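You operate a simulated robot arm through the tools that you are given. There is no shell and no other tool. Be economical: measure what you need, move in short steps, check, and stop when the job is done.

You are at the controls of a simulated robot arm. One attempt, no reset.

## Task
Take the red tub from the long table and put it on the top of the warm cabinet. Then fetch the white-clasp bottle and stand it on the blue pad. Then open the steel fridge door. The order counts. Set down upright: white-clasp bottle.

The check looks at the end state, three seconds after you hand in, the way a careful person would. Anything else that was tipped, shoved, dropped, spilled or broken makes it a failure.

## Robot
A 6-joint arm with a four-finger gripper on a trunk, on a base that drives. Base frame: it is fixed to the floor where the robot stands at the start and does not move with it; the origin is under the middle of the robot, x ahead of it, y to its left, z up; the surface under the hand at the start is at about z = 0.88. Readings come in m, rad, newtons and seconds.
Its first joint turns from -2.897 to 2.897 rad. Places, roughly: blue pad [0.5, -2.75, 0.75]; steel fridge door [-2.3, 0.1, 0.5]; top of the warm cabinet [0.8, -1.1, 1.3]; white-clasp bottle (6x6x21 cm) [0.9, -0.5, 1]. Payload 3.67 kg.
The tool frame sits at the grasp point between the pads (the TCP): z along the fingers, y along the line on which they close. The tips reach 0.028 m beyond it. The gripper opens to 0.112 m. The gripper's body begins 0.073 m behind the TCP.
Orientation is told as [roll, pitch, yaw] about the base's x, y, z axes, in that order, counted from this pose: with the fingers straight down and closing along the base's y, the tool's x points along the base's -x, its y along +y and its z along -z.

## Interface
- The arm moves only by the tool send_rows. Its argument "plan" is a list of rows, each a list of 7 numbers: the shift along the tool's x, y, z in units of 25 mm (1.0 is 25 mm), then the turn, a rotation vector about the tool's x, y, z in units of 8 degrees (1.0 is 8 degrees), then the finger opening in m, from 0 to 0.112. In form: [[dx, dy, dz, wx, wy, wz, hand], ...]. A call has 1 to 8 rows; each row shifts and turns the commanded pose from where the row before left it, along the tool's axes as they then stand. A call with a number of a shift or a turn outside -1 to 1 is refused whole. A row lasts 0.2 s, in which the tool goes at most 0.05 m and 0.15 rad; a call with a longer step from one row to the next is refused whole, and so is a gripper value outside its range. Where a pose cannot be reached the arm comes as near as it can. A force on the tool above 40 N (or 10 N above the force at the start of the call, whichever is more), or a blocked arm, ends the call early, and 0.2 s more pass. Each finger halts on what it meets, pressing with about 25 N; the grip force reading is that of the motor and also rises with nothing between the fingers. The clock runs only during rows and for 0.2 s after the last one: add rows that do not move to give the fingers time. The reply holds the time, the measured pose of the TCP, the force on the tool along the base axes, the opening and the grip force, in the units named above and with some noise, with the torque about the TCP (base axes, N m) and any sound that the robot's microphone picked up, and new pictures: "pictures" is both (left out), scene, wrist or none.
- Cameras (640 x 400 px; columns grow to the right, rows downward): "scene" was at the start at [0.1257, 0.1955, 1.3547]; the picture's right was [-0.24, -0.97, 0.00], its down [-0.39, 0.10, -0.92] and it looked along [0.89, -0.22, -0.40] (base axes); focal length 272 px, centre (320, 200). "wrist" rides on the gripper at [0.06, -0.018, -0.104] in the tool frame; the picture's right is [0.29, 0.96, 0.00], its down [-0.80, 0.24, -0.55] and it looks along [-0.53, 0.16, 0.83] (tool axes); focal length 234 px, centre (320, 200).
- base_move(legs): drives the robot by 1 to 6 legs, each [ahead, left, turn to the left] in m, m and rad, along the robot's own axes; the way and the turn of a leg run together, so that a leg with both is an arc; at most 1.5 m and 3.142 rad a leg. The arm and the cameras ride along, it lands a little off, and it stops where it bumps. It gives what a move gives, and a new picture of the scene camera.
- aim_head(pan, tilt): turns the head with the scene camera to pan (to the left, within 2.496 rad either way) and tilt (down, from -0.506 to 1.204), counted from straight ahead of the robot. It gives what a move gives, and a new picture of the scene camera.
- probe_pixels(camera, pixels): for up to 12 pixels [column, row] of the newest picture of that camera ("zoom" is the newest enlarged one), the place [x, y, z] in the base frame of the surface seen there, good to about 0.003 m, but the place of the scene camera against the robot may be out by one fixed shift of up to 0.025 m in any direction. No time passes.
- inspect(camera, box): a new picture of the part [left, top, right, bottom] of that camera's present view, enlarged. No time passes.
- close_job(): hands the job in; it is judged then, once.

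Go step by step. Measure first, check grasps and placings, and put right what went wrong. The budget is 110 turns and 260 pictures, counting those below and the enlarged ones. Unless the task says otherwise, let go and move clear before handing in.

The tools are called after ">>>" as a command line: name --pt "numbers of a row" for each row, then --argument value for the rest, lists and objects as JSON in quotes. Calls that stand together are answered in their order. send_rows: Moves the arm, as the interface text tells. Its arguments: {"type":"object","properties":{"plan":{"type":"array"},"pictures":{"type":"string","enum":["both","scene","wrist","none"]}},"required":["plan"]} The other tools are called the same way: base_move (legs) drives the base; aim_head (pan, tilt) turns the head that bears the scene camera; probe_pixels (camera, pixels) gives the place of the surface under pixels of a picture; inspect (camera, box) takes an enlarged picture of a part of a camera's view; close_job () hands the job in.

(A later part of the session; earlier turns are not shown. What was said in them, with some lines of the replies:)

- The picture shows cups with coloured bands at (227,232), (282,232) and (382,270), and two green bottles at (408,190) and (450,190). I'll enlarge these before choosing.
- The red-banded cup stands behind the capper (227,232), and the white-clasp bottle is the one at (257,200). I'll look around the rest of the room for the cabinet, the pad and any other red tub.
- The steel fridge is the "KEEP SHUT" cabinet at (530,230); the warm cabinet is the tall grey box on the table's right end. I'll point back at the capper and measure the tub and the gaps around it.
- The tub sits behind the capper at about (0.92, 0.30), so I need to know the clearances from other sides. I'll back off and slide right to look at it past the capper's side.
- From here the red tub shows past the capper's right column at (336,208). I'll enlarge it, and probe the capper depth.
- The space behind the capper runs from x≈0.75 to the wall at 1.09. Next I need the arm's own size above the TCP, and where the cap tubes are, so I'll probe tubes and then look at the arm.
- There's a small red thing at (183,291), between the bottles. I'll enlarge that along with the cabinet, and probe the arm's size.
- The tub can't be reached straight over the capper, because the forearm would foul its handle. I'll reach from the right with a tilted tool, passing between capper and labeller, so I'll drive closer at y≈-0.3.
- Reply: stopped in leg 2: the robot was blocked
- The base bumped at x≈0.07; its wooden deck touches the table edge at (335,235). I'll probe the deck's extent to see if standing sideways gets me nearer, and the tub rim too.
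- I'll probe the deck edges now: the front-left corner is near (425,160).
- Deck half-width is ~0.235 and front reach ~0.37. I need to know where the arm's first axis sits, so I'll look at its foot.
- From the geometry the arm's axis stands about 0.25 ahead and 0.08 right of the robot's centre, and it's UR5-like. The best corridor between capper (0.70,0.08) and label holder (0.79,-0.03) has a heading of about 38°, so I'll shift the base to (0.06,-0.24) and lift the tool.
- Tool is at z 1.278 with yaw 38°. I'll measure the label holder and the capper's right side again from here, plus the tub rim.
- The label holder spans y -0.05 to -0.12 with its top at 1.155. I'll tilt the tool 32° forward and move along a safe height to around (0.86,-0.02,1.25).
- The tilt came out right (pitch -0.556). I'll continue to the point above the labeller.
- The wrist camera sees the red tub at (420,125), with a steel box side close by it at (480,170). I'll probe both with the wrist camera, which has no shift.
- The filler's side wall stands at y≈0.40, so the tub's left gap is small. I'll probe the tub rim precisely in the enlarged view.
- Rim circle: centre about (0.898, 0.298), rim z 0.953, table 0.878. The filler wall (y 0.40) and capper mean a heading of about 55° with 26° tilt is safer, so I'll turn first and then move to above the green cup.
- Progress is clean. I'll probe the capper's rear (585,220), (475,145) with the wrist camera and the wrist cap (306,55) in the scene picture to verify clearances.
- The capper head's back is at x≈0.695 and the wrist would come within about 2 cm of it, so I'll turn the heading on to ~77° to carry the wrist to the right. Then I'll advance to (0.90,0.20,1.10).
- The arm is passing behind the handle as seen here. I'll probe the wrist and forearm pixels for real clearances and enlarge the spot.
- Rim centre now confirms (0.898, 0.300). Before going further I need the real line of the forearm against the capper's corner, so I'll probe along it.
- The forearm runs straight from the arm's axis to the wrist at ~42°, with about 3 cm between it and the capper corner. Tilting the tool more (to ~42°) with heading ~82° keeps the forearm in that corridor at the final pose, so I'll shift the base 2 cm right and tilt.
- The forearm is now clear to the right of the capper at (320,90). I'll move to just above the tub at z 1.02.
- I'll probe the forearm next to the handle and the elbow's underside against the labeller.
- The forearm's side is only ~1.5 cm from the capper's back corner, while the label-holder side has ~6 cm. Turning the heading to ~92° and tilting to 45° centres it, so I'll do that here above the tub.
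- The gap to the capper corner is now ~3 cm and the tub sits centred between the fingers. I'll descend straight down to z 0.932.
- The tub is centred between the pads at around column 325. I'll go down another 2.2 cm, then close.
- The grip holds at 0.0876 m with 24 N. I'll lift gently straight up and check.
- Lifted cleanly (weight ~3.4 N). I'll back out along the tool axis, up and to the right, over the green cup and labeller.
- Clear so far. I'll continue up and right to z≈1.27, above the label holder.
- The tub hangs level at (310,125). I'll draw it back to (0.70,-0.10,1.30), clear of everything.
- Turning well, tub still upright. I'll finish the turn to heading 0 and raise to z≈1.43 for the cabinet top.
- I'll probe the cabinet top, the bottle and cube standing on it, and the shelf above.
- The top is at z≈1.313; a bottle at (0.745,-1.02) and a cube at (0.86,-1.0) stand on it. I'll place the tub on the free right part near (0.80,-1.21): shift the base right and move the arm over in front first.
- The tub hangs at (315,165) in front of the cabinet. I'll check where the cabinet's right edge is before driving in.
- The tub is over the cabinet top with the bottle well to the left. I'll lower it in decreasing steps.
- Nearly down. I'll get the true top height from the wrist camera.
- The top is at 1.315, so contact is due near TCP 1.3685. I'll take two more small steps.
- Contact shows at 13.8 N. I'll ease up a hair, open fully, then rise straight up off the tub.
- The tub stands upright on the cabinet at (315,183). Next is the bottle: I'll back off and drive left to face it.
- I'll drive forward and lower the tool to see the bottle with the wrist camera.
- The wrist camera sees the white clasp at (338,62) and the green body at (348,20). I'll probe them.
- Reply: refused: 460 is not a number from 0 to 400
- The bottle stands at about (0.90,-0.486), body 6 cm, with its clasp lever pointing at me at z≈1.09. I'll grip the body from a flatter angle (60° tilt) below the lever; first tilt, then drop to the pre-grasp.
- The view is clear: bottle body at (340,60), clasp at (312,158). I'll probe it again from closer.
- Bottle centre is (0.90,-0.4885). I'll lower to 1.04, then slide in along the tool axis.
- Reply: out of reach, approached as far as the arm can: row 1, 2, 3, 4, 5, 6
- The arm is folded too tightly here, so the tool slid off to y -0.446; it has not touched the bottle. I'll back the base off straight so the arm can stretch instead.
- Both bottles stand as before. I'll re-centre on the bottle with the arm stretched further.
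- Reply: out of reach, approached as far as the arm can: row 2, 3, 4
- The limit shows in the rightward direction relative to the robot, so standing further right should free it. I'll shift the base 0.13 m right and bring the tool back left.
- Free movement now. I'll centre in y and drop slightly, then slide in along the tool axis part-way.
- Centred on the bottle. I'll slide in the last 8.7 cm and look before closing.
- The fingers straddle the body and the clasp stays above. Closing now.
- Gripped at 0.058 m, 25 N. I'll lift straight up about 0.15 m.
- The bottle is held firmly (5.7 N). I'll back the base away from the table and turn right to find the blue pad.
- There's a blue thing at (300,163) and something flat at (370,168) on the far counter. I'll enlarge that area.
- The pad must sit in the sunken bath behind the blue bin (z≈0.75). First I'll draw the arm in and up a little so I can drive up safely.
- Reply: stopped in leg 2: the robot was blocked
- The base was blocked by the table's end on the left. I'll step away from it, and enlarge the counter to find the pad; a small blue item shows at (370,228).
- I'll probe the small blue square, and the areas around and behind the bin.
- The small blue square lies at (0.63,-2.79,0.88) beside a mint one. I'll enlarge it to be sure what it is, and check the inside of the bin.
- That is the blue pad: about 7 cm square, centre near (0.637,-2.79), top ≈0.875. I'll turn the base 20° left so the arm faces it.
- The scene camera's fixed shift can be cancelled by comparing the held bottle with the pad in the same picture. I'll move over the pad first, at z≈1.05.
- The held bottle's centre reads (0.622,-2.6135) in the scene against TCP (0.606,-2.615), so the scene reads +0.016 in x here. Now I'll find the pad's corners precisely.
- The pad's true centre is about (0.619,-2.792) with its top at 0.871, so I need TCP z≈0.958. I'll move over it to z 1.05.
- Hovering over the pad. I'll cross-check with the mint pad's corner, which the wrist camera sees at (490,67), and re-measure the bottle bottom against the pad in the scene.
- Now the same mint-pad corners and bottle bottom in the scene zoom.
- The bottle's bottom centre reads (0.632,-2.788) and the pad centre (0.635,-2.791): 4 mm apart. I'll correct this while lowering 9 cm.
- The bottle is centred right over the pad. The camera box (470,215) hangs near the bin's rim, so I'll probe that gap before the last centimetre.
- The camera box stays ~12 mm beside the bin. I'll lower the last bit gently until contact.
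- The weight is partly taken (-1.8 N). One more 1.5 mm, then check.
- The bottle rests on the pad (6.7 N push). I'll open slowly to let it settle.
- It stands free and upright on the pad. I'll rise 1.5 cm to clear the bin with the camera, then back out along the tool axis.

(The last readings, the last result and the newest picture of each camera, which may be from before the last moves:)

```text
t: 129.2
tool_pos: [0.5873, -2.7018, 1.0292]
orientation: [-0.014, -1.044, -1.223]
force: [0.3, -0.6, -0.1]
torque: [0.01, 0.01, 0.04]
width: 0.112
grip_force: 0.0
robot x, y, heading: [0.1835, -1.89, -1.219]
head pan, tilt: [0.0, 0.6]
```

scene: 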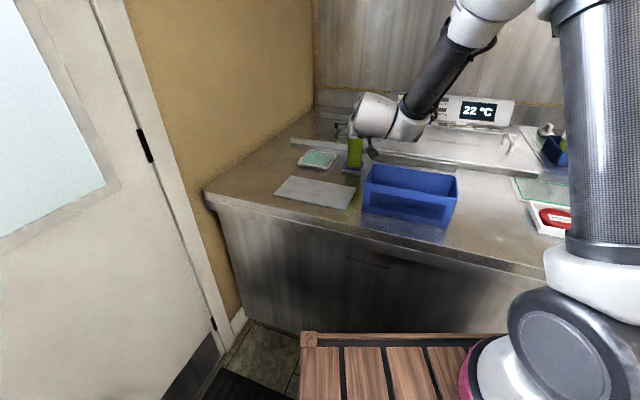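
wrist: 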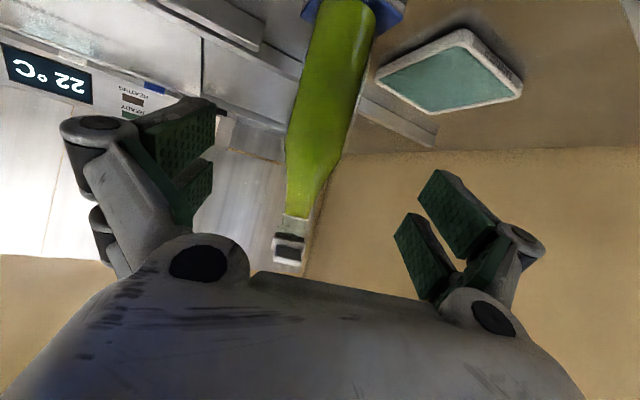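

The hand is clear of the bottle. I'll back the base away and turn toward the steel fridge.

>>> base_move --legs '[[-0.45, 0, 0], [0, 0, -1.5], [0.6, 0, 0]]'

>>> aim_head --pan -0.3 --tilt 0.4

```text
t: 138.5
tool_pos: [-1.3089, -2.1675, 1.0302]
orientation: [-0.013, -1.043, -2.735]
force: [0.2, 0.1, 0.7]
torque: [-0.02, -0.01, -0.02]
width: 0.1121
grip_force: 0.1
robot x, y, heading: [-0.5231, -1.7135, -2.726]
head pan, tilt: [0.0, 0.6]
```

scene: 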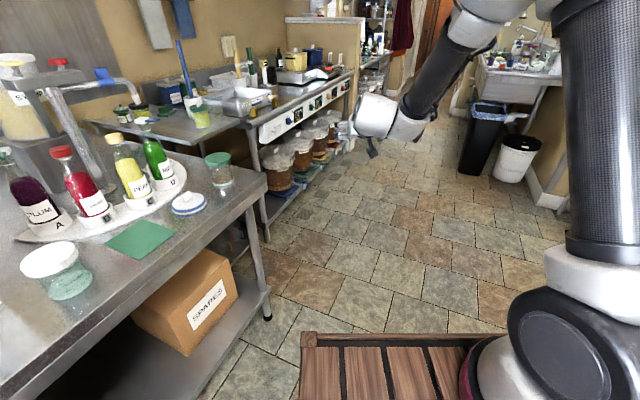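

```text
t: 139.3
tool_pos: [-1.3084, -2.1694, 1.0305]
orientation: [-0.015, -1.044, -2.735]
force: [-0.1, 0.1, -0.3]
torque: [0.03, 0.0, -0.01]
width: 0.1122
grip_force: 0.0
robot x, y, heading: [-0.524, -1.7182, -2.729]
head pan, tilt: [-0.3, 0.4]
```

scene: 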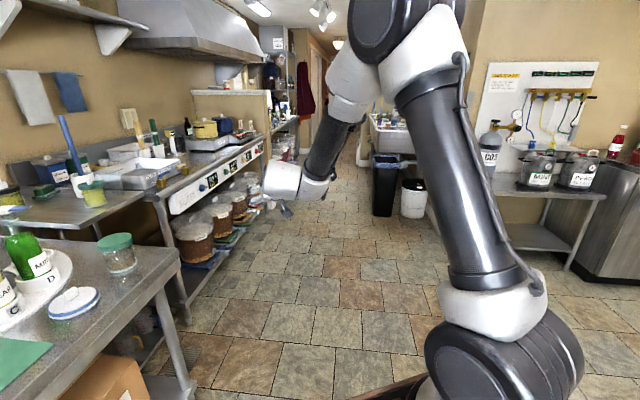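

Nothing was touched. I'll turn right to face the fridge side of the room and slide toward it.

>>> base_move --legs '[[0, 0, -0.41], [0, 1.4, 0], [0, 0.3, 0]]'

```text
t: 143.9
tool_pos: [-1.4211, -2.3249, 1.0294]
orientation: [-0.017, -1.041, 3.138]
force: [0.3, 1.0, 0.5]
torque: [-0.04, -0.01, 0.03]
width: 0.1118
grip_force: 0.0
robot x, y, heading: [-0.5233, -2.2258, 3.138]
head pan, tilt: [-0.3, 0.4]
stopped in leg 2: the robot was blocked; the commanded pose is now the measured one
```

scene: 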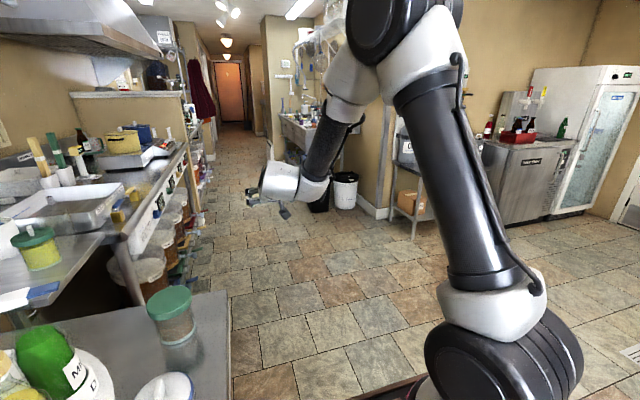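

I slid the wrong way (facing -x, left is -y) and the deck bumped the counter. I'll go right instead, and look at the counter once clear to check nothing moved.

>>> base_move --legs '[[0, -0.7, 0]]'

>>> aim_head --pan 1.57 --tilt 0.4

```text
t: 147.8
tool_pos: [-1.4182, -1.616, 1.0286]
orientation: [-0.018, -1.042, 3.129]
force: [0.9, 0.3, 0.0]
torque: [-0.01, 0.01, -0.03]
width: 0.1119
grip_force: 0.1
robot x, y, heading: [-0.5124, -1.5249, 3.136]
head pan, tilt: [-0.3, 0.4]
```

scene: 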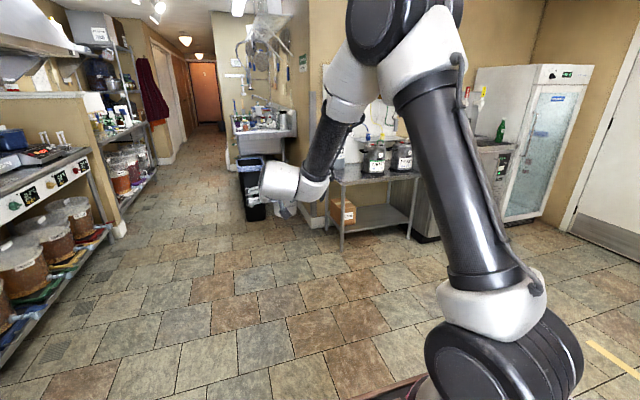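

```text
t: 149.6
tool_pos: [-1.4191, -1.614, 1.029]
orientation: [-0.018, -1.042, 3.13]
force: [-0.1, 0.5, -0.8]
torque: [0.02, 0.02, -0.01]
width: 0.1117
grip_force: 0.0
robot x, y, heading: [-0.5131, -1.5237, 3.131]
head pan, tilt: [1.571, 0.4]
```

scene: 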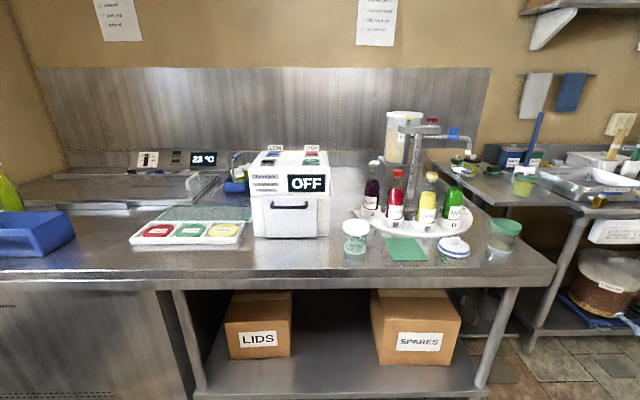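

Everything on the counter stands. I'll check the white-clasp bottle too, then move on toward the fridge.

>>> aim_head --pan 2.1 --tilt 0.4

>>> base_move --legs '[[0, -1.3, 0]]'

>>> aim_head --pan -0.25 --tilt 0.4

```text
t: 150.6
tool_pos: [-1.4187, -1.615, 1.0286]
orientation: [-0.017, -1.041, 3.131]
force: [0.3, 0.4, 0.9]
torque: [0.02, -0.02, -0.01]
width: 0.1122
grip_force: 0.0
robot x, y, heading: [-0.5142, -1.5237, 3.132]
head pan, tilt: [2.1, 0.4]
```

scene: 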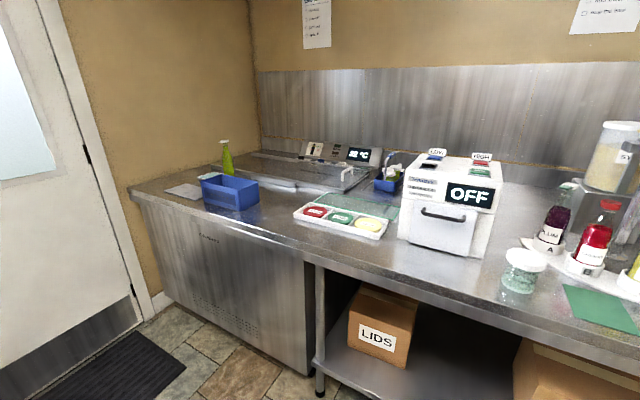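

```text
t: 157.2
tool_pos: [-1.4075, -0.3033, 1.0279]
orientation: [-0.018, -1.043, 3.138]
force: [-0.2, -0.3, -0.5]
torque: [0.01, 0.02, 0.0]
width: 0.1119
grip_force: 0.0
robot x, y, heading: [-0.5007, -0.2075, 3.136]
head pan, tilt: [2.1, 0.4]
```

scene: 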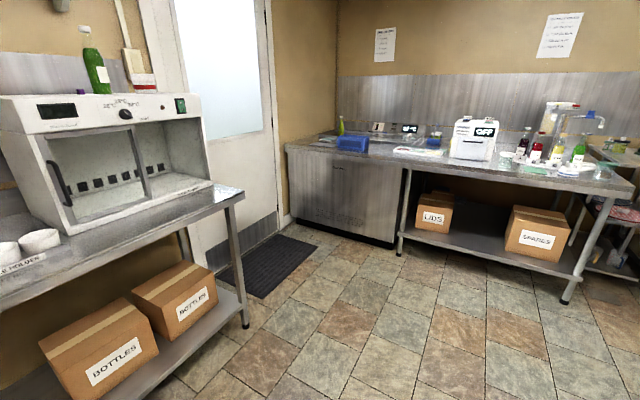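

```text
t: 159.3
tool_pos: [-1.4071, -0.3032, 1.0287]
orientation: [-0.018, -1.042, 3.139]
force: [0.8, 0.5, 0.3]
torque: [0.02, -0.01, 0.03]
width: 0.1115
grip_force: 0.1
robot x, y, heading: [-0.5044, -0.2064, 3.134]
head pan, tilt: [-0.25, 0.4]
```

scene: 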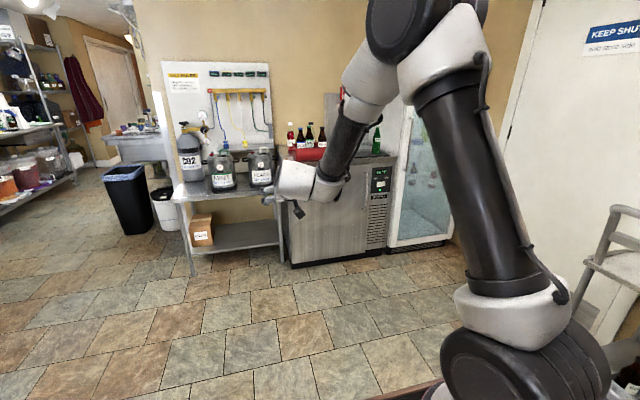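

The bottle stands upright on the pad, and the tub is still on the cabinet. The fridge is at (335,205); I'll enlarge it and probe the door, handle and front plane.

>>> inspect --camera "scene" --box '[270, 110, 470, 280]'

>>> probe_pixels --camera "zoom" --pixels '[[70, 150], [120, 180], [200, 250], [280, 250], [290, 160], [340, 180], [390, 180], [60, 330], [150, 320], [100, 230], [300, 320], [80, 360]]'

```text
2.35 times, centred on (370, 195) of scene
```

zoom: 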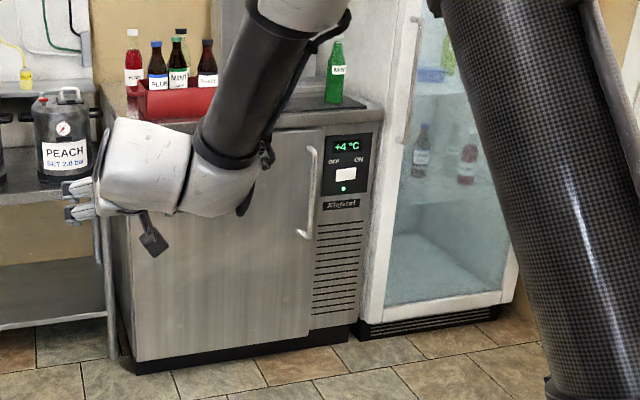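

```text
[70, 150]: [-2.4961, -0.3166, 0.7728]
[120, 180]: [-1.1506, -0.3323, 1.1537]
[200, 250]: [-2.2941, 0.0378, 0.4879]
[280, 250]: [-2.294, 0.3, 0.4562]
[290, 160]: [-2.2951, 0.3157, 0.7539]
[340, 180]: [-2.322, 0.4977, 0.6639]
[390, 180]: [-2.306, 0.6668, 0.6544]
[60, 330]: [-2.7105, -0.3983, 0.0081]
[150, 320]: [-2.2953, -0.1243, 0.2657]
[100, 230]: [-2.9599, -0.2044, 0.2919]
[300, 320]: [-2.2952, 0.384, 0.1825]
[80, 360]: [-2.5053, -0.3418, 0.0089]
```

Front plane x≈-2.295; the handle bar is at (308,190) of the zoom, near y 0.385. I'll look closer at the handle and at obstacles to the right (cart).

>>> inspect --camera "scene" --box '[350, 150, 400, 220]'

>>> probe_pixels --camera "scene" --pixels '[[368, 175], [366, 190], [365, 205], [367, 180], [364, 208], [369, 174], [372, 190], [362, 190]]'

>>> aim_head --pan -0.9 --tilt 0.5

```text
5.71 times, centred on (375, 185) of scene
```

zoom: 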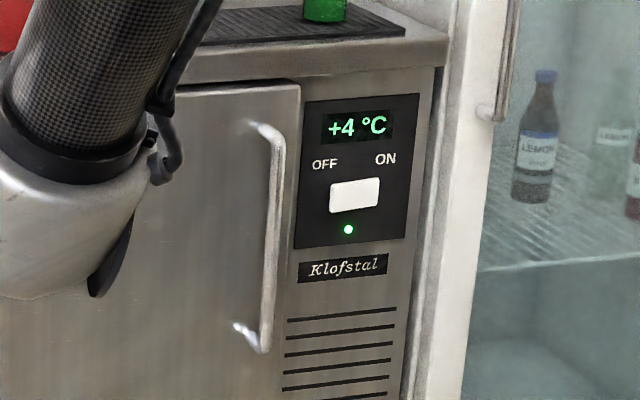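

```text
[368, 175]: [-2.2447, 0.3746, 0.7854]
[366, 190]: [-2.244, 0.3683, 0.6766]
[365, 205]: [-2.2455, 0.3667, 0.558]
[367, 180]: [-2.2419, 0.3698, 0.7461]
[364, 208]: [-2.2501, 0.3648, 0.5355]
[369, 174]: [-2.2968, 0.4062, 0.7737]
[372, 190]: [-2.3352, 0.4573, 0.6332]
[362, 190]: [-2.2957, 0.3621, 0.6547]
```

```text
t: 160.4
tool_pos: [-1.4066, -0.3036, 1.0281]
orientation: [-0.018, -1.041, 3.137]
force: [-0.4, -0.2, -0.1]
torque: [0.0, -0.04, -0.01]
width: 0.1119
grip_force: 0.1
robot x, y, heading: [-0.504, -0.2089, 3.139]
head pan, tilt: [-0.901, 0.499]
```

scene: 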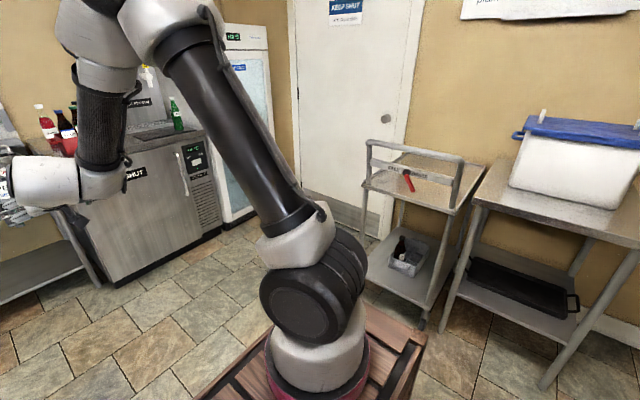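

The handle bar is at about x -2.245, y 0.385, z 0.54–0.78, standing 4 cm off the door. I'll probe the cart to see if the way is free.

>>> probe_pixels --camera "scene" --pixels '[[365, 185], [420, 320], [375, 275], [455, 205], [440, 150], [365, 285], [545, 385], [400, 180]]'

>>> send_rows --pt "0.8 0 0.46 0 0 0 0.112" --pt "0.8 0 0.46 0 0 0 0.112" --pt "0.8 0 0.46 0 0 0 0.112" --pt "0.8 0 0.46 0 0 0 0.112" --pt "0.8 0 0.46 0 0 0 0.112" --pt "0.8 0 0.46 0 0 0 0.112" --pictures "scene"

```text
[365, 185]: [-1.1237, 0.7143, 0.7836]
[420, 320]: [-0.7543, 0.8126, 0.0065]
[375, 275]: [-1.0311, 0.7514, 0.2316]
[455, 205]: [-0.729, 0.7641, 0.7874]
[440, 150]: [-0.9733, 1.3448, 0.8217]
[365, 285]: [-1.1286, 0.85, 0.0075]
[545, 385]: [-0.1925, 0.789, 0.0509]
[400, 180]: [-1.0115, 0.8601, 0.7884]
```

```text
t: 161.8
tool_pos: [-1.4069, -0.3015, 0.8894]
orientation: [-0.025, -1.044, -3.14]
force: [0.6, 0.0, -0.5]
torque: [0.01, -0.03, 0.02]
width: 0.112
grip_force: 0.0
robot x, y, heading: [-0.5048, -0.2105, 3.137]
head pan, tilt: [-0.901, 0.499]
```

scene: 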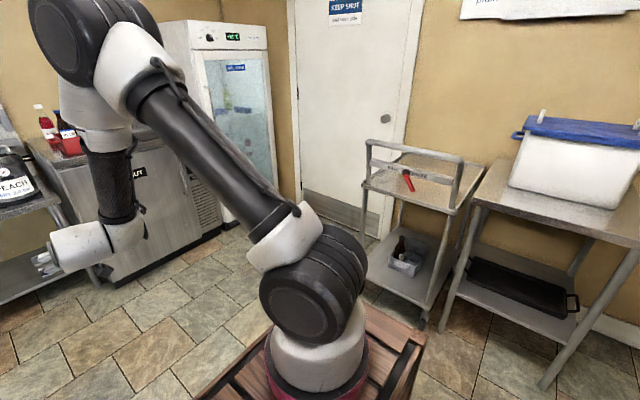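

The cart's nearest edge is at y 0.71, so I'll stand at about (-1.23, 0.30) turned 10° right, with the hand 12 cm short of the handle.

>>> base_move --legs '[[0, 0, -0.165], [0.8, -0.382, 0]]'

>>> aim_head --pan 0.0 --tilt 0.6

```text
t: 167.1
tool_pos: [-2.1339, 0.3642, 0.89]
orientation: [-0.027, -1.044, 2.971]
force: [-0.1, -1.0, -0.7]
torque: [0.01, 0.0, 0.03]
width: 0.1118
grip_force: 0.3
robot x, y, heading: [-1.2292, 0.3072, 2.964]
head pan, tilt: [-0.901, 0.499]
```

scene: 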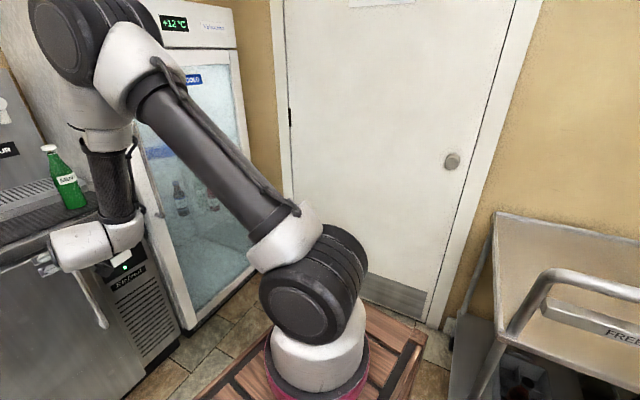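

```text
t: 168.3
tool_pos: [-2.1327, 0.3656, 0.8913]
orientation: [-0.027, -1.043, 2.97]
force: [-0.5, 0.2, 0.9]
torque: [-0.05, 0.0, -0.01]
width: 0.1119
grip_force: 0.1
robot x, y, heading: [-1.2263, 0.3027, 2.965]
head pan, tilt: [0.0, 0.6]
```

scene: 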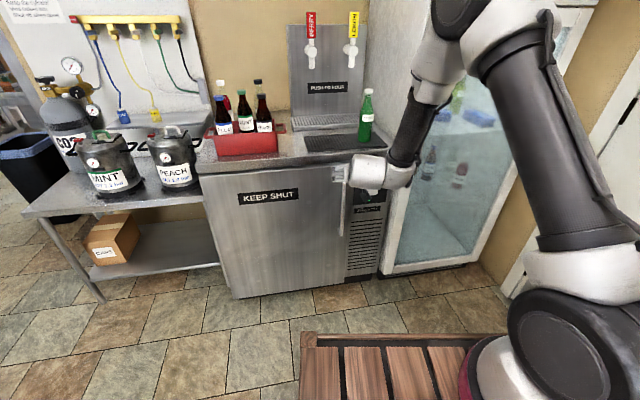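

The handle (347,215) is straight ahead of the hand. I'll lower to z≈0.67 in front of it.

>>> send_rows --pt "0.95 0 0.55 0 0 0 0.112" --pt "0.95 0 0.55 0 0 0 0.112" --pt "0.95 0 0.55 0 0 0 0.112" --pt "0.95 0 0.55 0 0 0 0.112" --pt "0.95 0 0.55 0 0 0 0.112" --pt "0.95 0 0.55 0 0 0 0.112" --pt "0.95 0 0.55 0 0 0 0.112" --pt "0.95 0 0.55 0 0 0 0.112"

```text
t: 170.1
tool_pos: [-2.1982, 0.3293, 0.7092]
orientation: [-0.065, -1.037, 3.002]
force: [0.2, 0.2, 0.4]
torque: [0.01, 0.01, 0.02]
width: 0.1118
grip_force: 0.1
out of reach, approached as far as the arm can: row 1, 2, 3, 4, 5, 6, 7, 8
robot x, y, heading: [-1.2273, 0.307, 2.967]
head pan, tilt: [0.0, 0.6]
```

scene: 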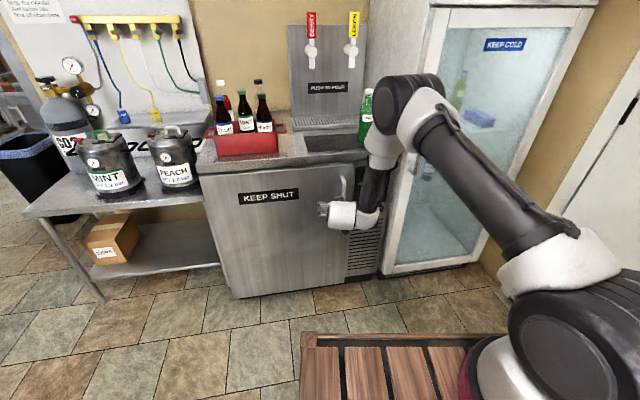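
wrist: 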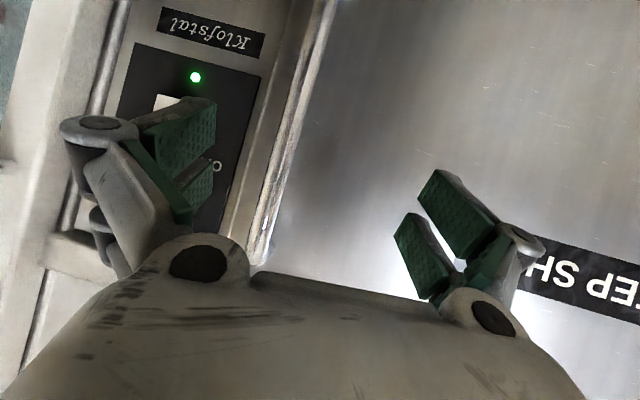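

The arm is again too folded, and drifted 6 cm forward, though nothing was touched. I'll back the base 0.15 m so the arm can stretch, then correct the pose.

>>> base_move --legs '[[-0.15, 0, 0]]'

>>> send_rows --pt "0 -0.3 0.3 0 0 0 0.112" --pt "0 -0.3 0.3 0 0 0 0.112"

```text
t: 171.5
tool_pos: [-2.0515, 0.3041, 0.7099]
orientation: [-0.067, -1.037, 3.0]
force: [-0.9, 1.1, 0.1]
torque: [0.0, 0.05, -0.02]
width: 0.1119
grip_force: 0.0
robot x, y, heading: [-1.0849, 0.2801, 2.961]
head pan, tilt: [0.0, 0.6]
```

scene: 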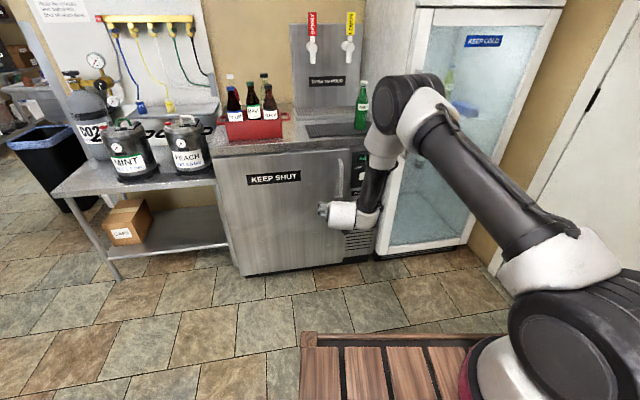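

```text
t: 172.1
tool_pos: [-2.0616, 0.3206, 0.7012]
orientation: [-0.066, -1.034, 3.001]
force: [-0.2, -0.5, -0.4]
torque: [0.0, 0.03, 0.0]
width: 0.1121
grip_force: 0.2
robot x, y, heading: [-1.0827, 0.2819, 2.963]
head pan, tilt: [0.0, 0.6]
```

scene: 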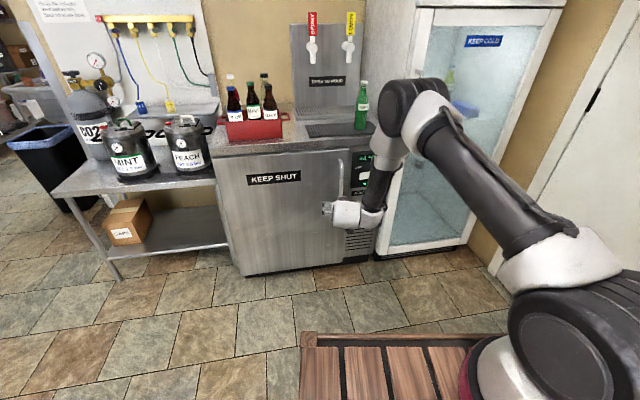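
wrist: 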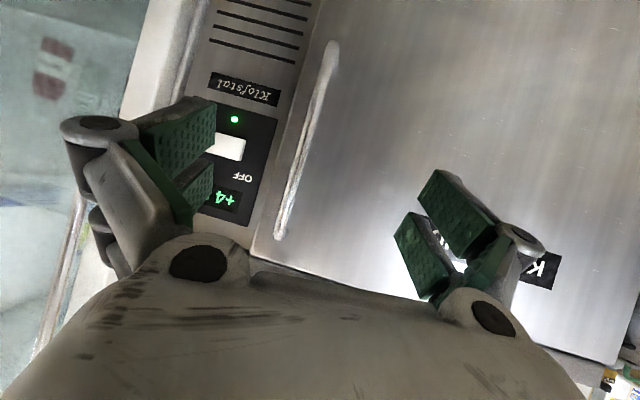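

Reachable now. I'll probe the handle bar with the wrist camera: (330,70), (305,150), (285,215).

>>> probe_pixels --camera "wrist" --pixels '[[332, 55], [322, 90], [312, 125], [300, 165], [287, 210], [281, 232], [360, 150], [260, 260], [340, 20]]'

```text
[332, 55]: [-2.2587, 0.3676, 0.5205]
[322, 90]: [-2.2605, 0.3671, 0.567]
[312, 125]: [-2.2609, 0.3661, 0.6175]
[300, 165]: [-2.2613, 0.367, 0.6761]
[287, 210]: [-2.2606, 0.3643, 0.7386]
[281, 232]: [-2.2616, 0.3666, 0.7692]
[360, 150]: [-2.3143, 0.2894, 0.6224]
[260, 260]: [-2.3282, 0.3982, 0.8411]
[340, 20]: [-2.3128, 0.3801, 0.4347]
```

The bar is at x≈-2.265, y 0.3665 (door face at -2.313). I'll move in so it lies between the pads at z≈0.68.

>>> send_rows --pt "-0.44 -0.022 0.95 0 0 0 0.112" --pt "-0.44 -0.022 0.95 0 0 0 0.112" --pt "-0.44 -0.022 0.95 0 0 0 0.112" --pt "-0.44 -0.022 0.95 0 0 0 0.112" --pt "-0.44 -0.022 0.95 0 0 0 0.112" --pt "-0.44 -0.022 0.95 0 0 0 0.112" --pictures "wrist"

```text
t: 173.5
tool_pos: [-2.2145, 0.3564, 0.6857]
orientation: [-0.065, -1.035, 3.0]
force: [-0.2, -1.1, -0.1]
torque: [-0.03, -0.01, 0.01]
width: 0.1118
grip_force: 0.1
robot x, y, heading: [-1.0828, 0.2737, 2.964]
head pan, tilt: [0.0, 0.6]
```

wrist: 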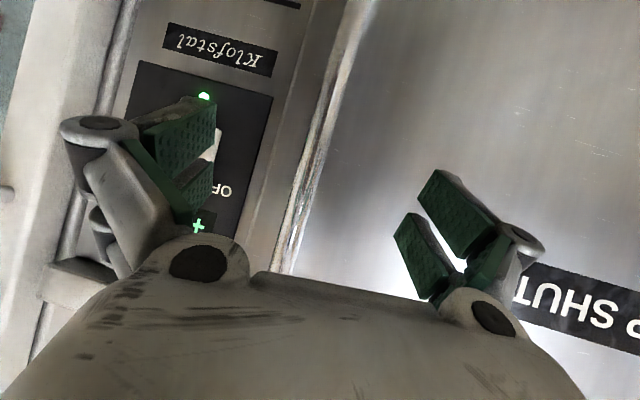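

The bar runs through the middle of the opening. Two more rows, then close.

>>> send_rows --pt "-0.44 -0.022 0.95 0 0 0 0.112" --pt "-0.4 -0.022 0.95 0 0 0 0.112" --pt "0 0 0 0 0 0 0.08" --pt "0 0 0 0 0 0 0.05" --pt "0 0 0 0 0 0 0.02" --pt "0 0 0 0 0 0 0.0" --pt "0 0 0 0 0 0 0.0" --pictures "both"

```text
t: 175.1
tool_pos: [-2.2651, 0.3691, 0.681]
orientation: [-0.062, -1.036, 2.993]
force: [4.4, 16.7, -0.7]
torque: [-2.61, 0.49, -0.1]
width: 0.0181
grip_force: 45.0
robot x, y, heading: [-1.0855, 0.2756, 2.965]
head pan, tilt: [0.0, 0.6]
```

scene: 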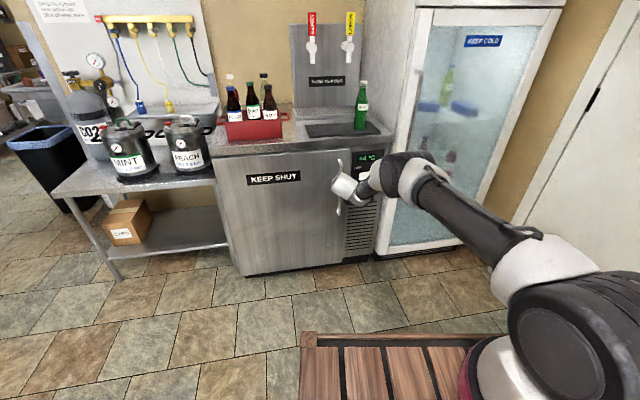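
wrist: 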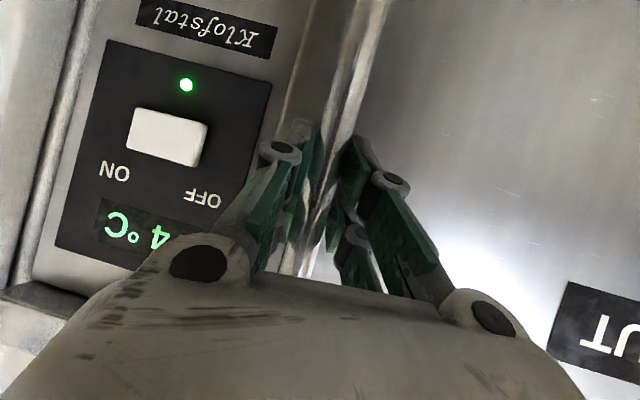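

The bar is gripped (0.018 m, 45 N). I'll swing the whole robot on an arc about the hinge (≈(-2.32,-0.19)), beginning with a small 0.1 rad.

>>> base_move --legs '[[-0.0675, 0.1134, -0.1]]'

```text
t: 176.4
tool_pos: [-2.211, 0.3611, 0.6806]
orientation: [-0.063, -1.035, 2.894]
force: [3.4, 21.2, -0.9]
torque: [-2.37, 0.94, -0.12]
width: 0.0182
grip_force: 45.0
robot x, y, heading: [-1.0441, 0.1481, 2.868]
head pan, tilt: [0.0, 0.6]
```

scene: 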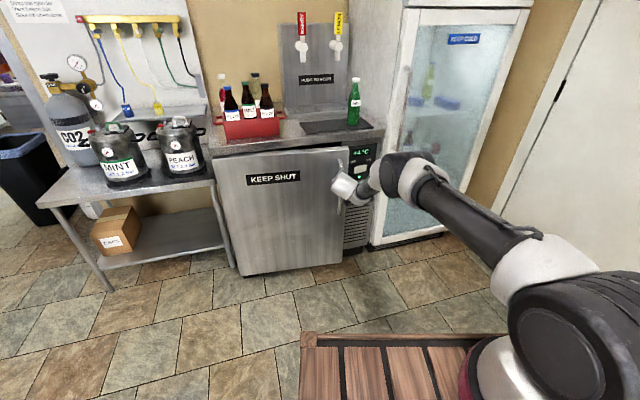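

The door is cracked open with low forces. I'll continue the arc by 0.3 rad.

>>> base_move --legs '[[-0.201, 0.341, -0.3]]'

```text
t: 178.9
tool_pos: [-2.0543, 0.3059, 0.6799]
orientation: [-0.064, -1.037, 2.591]
force: [15.7, 25.2, -0.6]
torque: [-1.97, 1.56, -0.11]
width: 0.018
grip_force: 44.7
robot x, y, heading: [-1.0012, -0.244, 2.562]
head pan, tilt: [0.0, 0.6]
```

scene: 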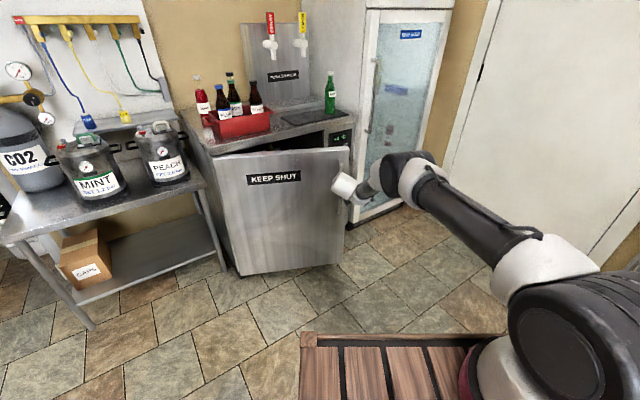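

The door is about 0.4 rad open. I'll ease the tool 4 mm outward to relieve the side force, and continue the arc.

>>> send_rows --pt "0 -0.15 0 0 0 0 0.0" --pictures "none"

>>> base_move --legs '[[-0.235, 0.397, -0.35]]'

```text
t: 179.3
tool_pos: [-2.0541, 0.3046, 0.6803]
orientation: [-0.061, -1.035, 2.592]
force: [-8.9, -12.2, -2.5]
torque: [-1.96, 2.1, -0.13]
width: 0.0183
grip_force: 45.2
robot x, y, heading: [-1.0053, -0.2422, 2.562]
head pan, tilt: [0.0, 0.6]
```

```text
t: 180.9
tool_pos: [-1.9909, 0.2646, 0.6795]
orientation: [-0.055, -1.035, 2.453]
force: [-1.9, -0.8, -2.4]
torque: [-1.88, 2.07, -0.12]
width: 0.0183
grip_force: 44.7
robot x, y, heading: [-1.022, -0.4146, 2.424]
head pan, tilt: [0.0, 0.6]
stopped in leg 1: the force on the tool passed its limit at 41 N (the readings are from after the stop); the commanded pose is now the measured one
```

scene: 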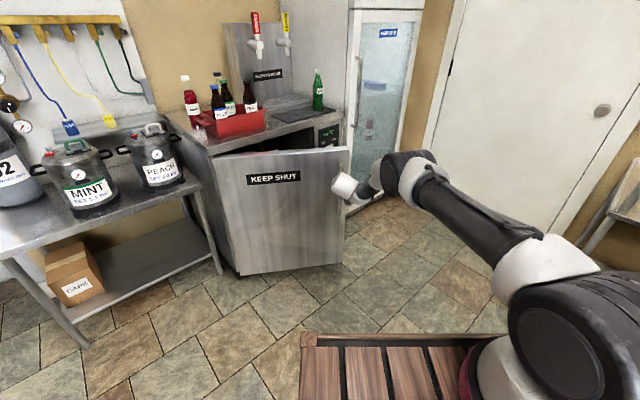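

It stopped on a brief 41 N peak and relaxed to near zero; the door is at ~0.54 rad. I'll continue in shorter arcs.

>>> base_move --legs '[[-0.1, 0.17, -0.15]]'

>>> base_move --legs '[[-0.1, 0.17, -0.15]]'

```text
t: 182.5
tool_pos: [-1.9278, 0.2115, 0.6796]
orientation: [-0.06, -1.035, 2.308]
force: [6.2, 6.0, -1.8]
torque: [-1.52, 2.1, -0.07]
width: 0.0178
grip_force: 45.0
robot x, y, heading: [-1.0737, -0.6101, 2.278]
head pan, tilt: [0.0, 0.6]
```

scene: 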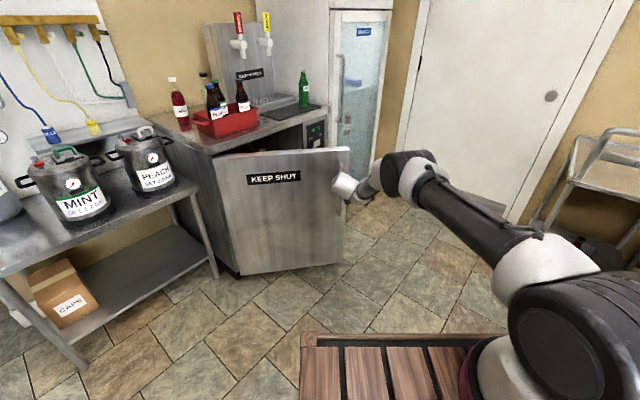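

```text
t: 184.1
tool_pos: [-1.8748, 0.1488, 0.6806]
orientation: [-0.059, -1.034, 2.157]
force: [-6.2, -4.4, 0.3]
torque: [-1.36, 2.29, 0.02]
width: 0.0179
grip_force: 45.2
robot x, y, heading: [-1.1501, -0.7882, 2.124]
head pan, tilt: [0.0, 0.6]
```

scene: 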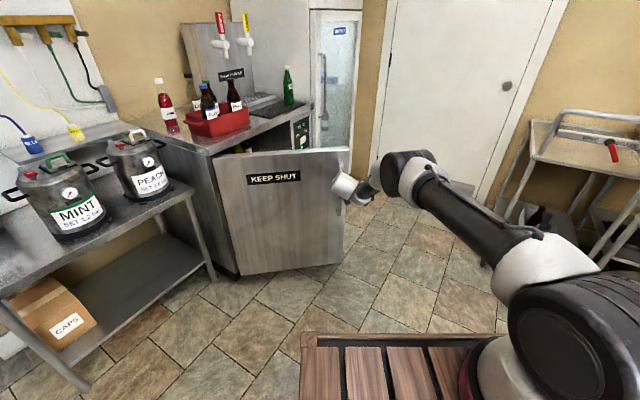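

The door is ~48° open with forces low. The keg table is coming closer on my left, so I'll probe its front legs before going on.

>>> probe_pixels --camera "scene" --pixels '[[85, 385], [212, 272], [20, 290], [190, 200], [305, 340], [60, 265]]'

>>> base_move --legs '[[-0.1, 0.17, -0.15]]'

```text
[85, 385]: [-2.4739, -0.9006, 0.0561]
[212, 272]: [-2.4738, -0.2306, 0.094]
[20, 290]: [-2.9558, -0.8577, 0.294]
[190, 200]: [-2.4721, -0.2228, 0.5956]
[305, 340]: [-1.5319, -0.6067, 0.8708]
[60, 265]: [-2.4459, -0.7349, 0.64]
```

```text
t: 185.6
tool_pos: [-1.8314, 0.0774, 0.6799]
orientation: [-0.058, -1.035, 2.007]
force: [-4.6, -3.2, -0.4]
torque: [-0.94, 2.44, -0.02]
width: 0.018
grip_force: 45.5
robot x, y, heading: [-1.2554, -0.96, 1.975]
head pan, tilt: [0.0, 0.6]
```

scene: 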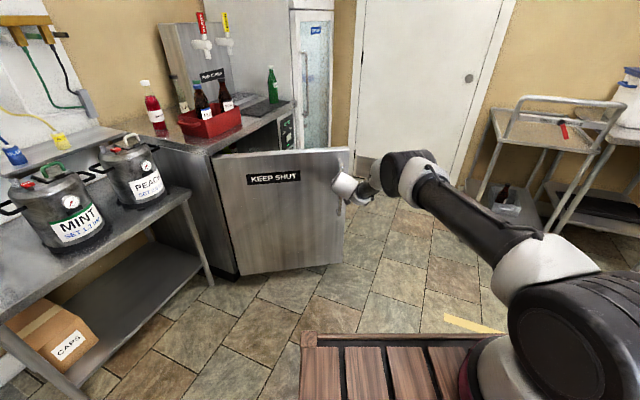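

Table front is at x -2.45, well clear. I'll do two more arcs.

>>> base_move --legs '[[-0.1, 0.17, -0.15]]'

>>> base_move --legs '[[-0.1, 0.17, -0.15]]'

```text
t: 187.2
tool_pos: [-1.7991, 0.0025, 0.6796]
orientation: [-0.057, -1.035, 1.858]
force: [-6.6, -2.8, 0.1]
torque: [-0.57, 2.58, 0.0]
width: 0.0183
grip_force: 44.9
robot x, y, heading: [-1.387, -1.1069, 1.83]
head pan, tilt: [0.0, 0.6]
```

scene: 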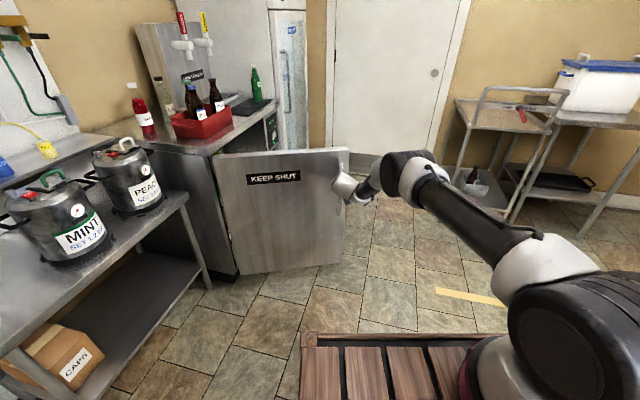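

```text
t: 188.8
tool_pos: [-1.7785, -0.0779, 0.6798]
orientation: [-0.058, -1.034, 1.709]
force: [-11.5, -3.4, -0.1]
torque: [-0.22, 2.62, 0.03]
width: 0.0181
grip_force: 45.0
robot x, y, heading: [-1.5295, -1.2411, 1.677]
head pan, tilt: [0.0, 0.6]
```

scene: 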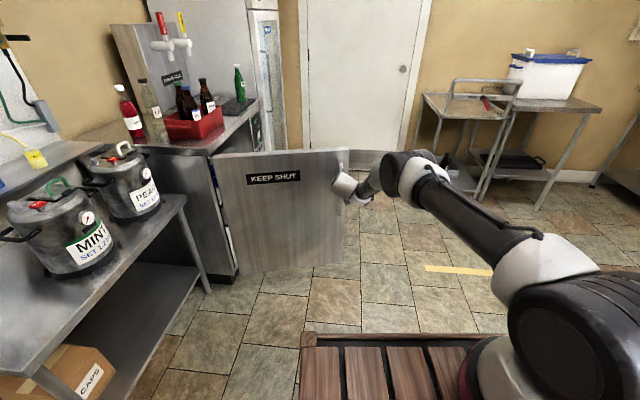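

The door is ~73° open. One more arc to ~82°, then let go.

>>> base_move --legs '[[-0.1, 0.17, -0.15]]'

>>> send_rows --pt "0 0 0 0 0 0 0.03" --pt "0 0 0 0 0 0 0.06" --pt "0 0 0 0 0 0 0.09" --pt "0 0 0 0 0 0 0.112" --pt "0 0 0 0 0 0 0.112" --pictures "wrist"

```text
t: 190.4
tool_pos: [-1.7703, -0.1621, 0.679]
orientation: [-0.059, -1.033, 1.559]
force: [-5.0, -0.6, 1.2]
torque: [0.23, 2.63, 0.0]
width: 0.0178
grip_force: 45.5
robot x, y, heading: [-1.7008, -1.3433, 1.528]
head pan, tilt: [0.0, 0.6]
```

scene: 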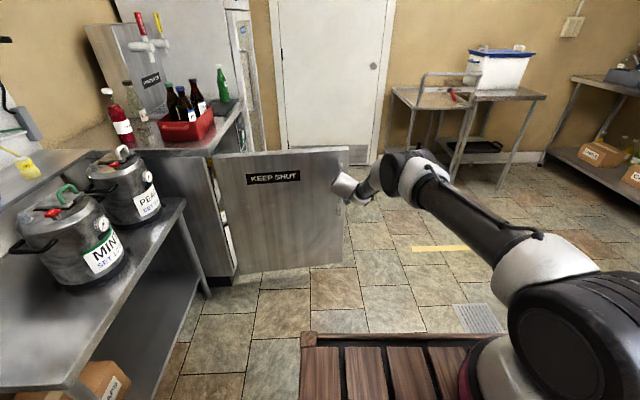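

```text
t: 191.6
tool_pos: [-1.7696, -0.1609, 0.6806]
orientation: [-0.058, -1.032, 1.56]
force: [-0.2, -0.5, -0.3]
torque: [-0.02, 0.03, 0.01]
width: 0.1119
grip_force: 0.1
robot x, y, heading: [-1.6959, -1.342, 1.528]
head pan, tilt: [0.0, 0.6]
```

wrist: 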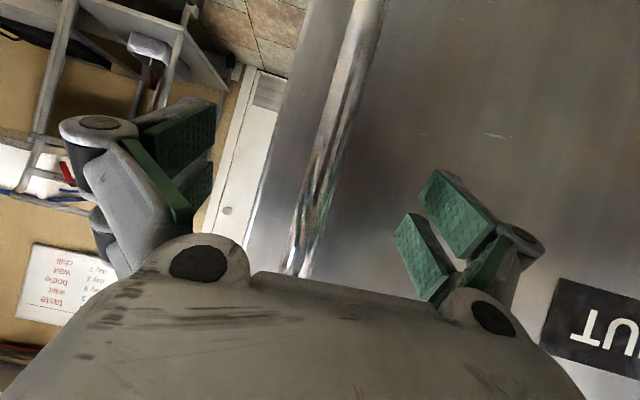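

Released, with the bar free between the pads. I'll back straight out along the tool axis, then drive back and check the door.

>>> send_rows --pt "0 0 -0.6 0 0 0 0.112" --pt "0 0 -0.8 0 0 0 0.112" --pt "0 0 -0.8 0 0 0 0.112" --pt "0 0 -0.8 0 0 0 0.112" --pt "0 0 -0.8 0 0 0 0.112" --pt "0 0 -0.8 0 0 0 0.112" --pictures "none"

>>> base_move --legs '[[-0.3, 0, 0]]'

```text
t: 193.0
tool_pos: [-1.778, -0.2601, 0.7396]
orientation: [-0.057, -1.034, 1.56]
force: [-1.1, -0.3, -0.6]
torque: [0.01, 0.01, 0.01]
width: 0.1117
grip_force: 0.0
robot x, y, heading: [-1.6948, -1.3456, 1.529]
head pan, tilt: [0.0, 0.6]
```

```text
t: 195.0
tool_pos: [-1.7909, -0.5591, 0.7377]
orientation: [-0.058, -1.034, 1.562]
force: [0.1, -0.2, -0.5]
torque: [0.01, -0.03, 0.05]
width: 0.1122
grip_force: 0.1
robot x, y, heading: [-1.7062, -1.6446, 1.53]
head pan, tilt: [0.0, 0.6]
```

scene: 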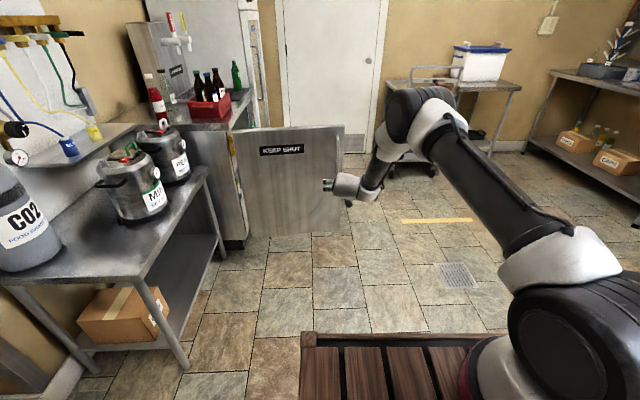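

The door stands wide open and the hand is clear. I'll take a last look at the tub and the bottle.

>>> aim_head --pan -1.45 --tilt 0.2

>>> inspect --camera "scene" --box '[200, 80, 560, 300]'

>>> aim_head --pan -2.1 --tilt 0.2

```text
t: 196.6
tool_pos: [-1.7909, -0.5602, 0.7386]
orientation: [-0.058, -1.033, 1.563]
force: [0.1, -0.5, 0.9]
torque: [0.0, 0.0, 0.0]
width: 0.1123
grip_force: 0.1
robot x, y, heading: [-1.7068, -1.6429, 1.53]
head pan, tilt: [-1.45, 0.201]
```

scene: 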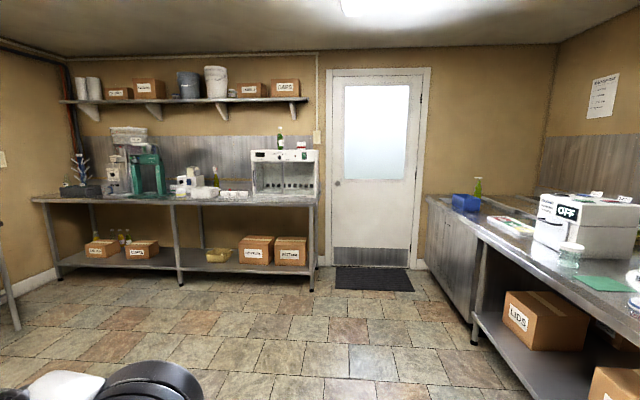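

```text
1.78 times, centred on (380, 190) of scene
```

zoom: 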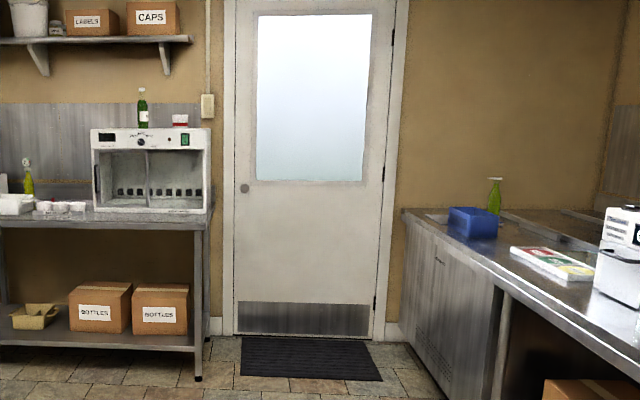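

```text
t: 197.6
tool_pos: [-1.7916, -0.5604, 0.7382]
orientation: [-0.058, -1.032, 1.563]
force: [-0.3, 0.4, 0.5]
torque: [0.01, 0.03, -0.01]
width: 0.1122
grip_force: 0.0
robot x, y, heading: [-1.7044, -1.6411, 1.529]
head pan, tilt: [-2.1, 0.201]
```

scene: 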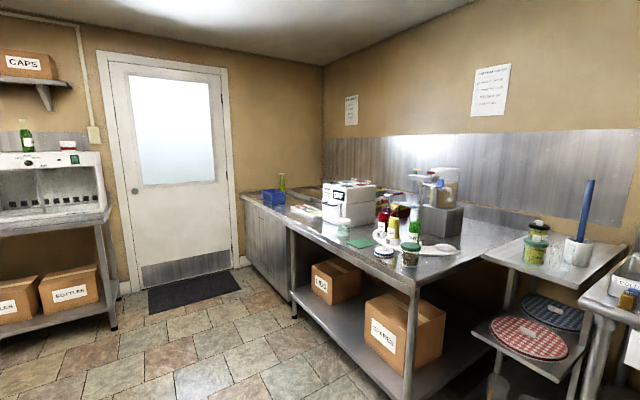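

The tub is on the warm cabinet, the bottle stands upright on the blue pad, the fridge door is open, and nothing else looks disturbed. I'm handing in.

>>> close_job

```text
The job is handed in.
```

I did all three steps in order and handed the job in; I haven't seen the check's verdict.

- **Red tub:** it sits upright on top of the warm cabinet.
- **White-clasp bottle:** it stands upright on the blue pad.
- **Steel fridge door:** it is open about 82°, and the hand is clear of it.

I also drove the base into something three times: the front of the long table, its right end, and the far counter. The far counter was my mistake, from sliding the wrong way. In the later pictures nothing looked tipped or moved.
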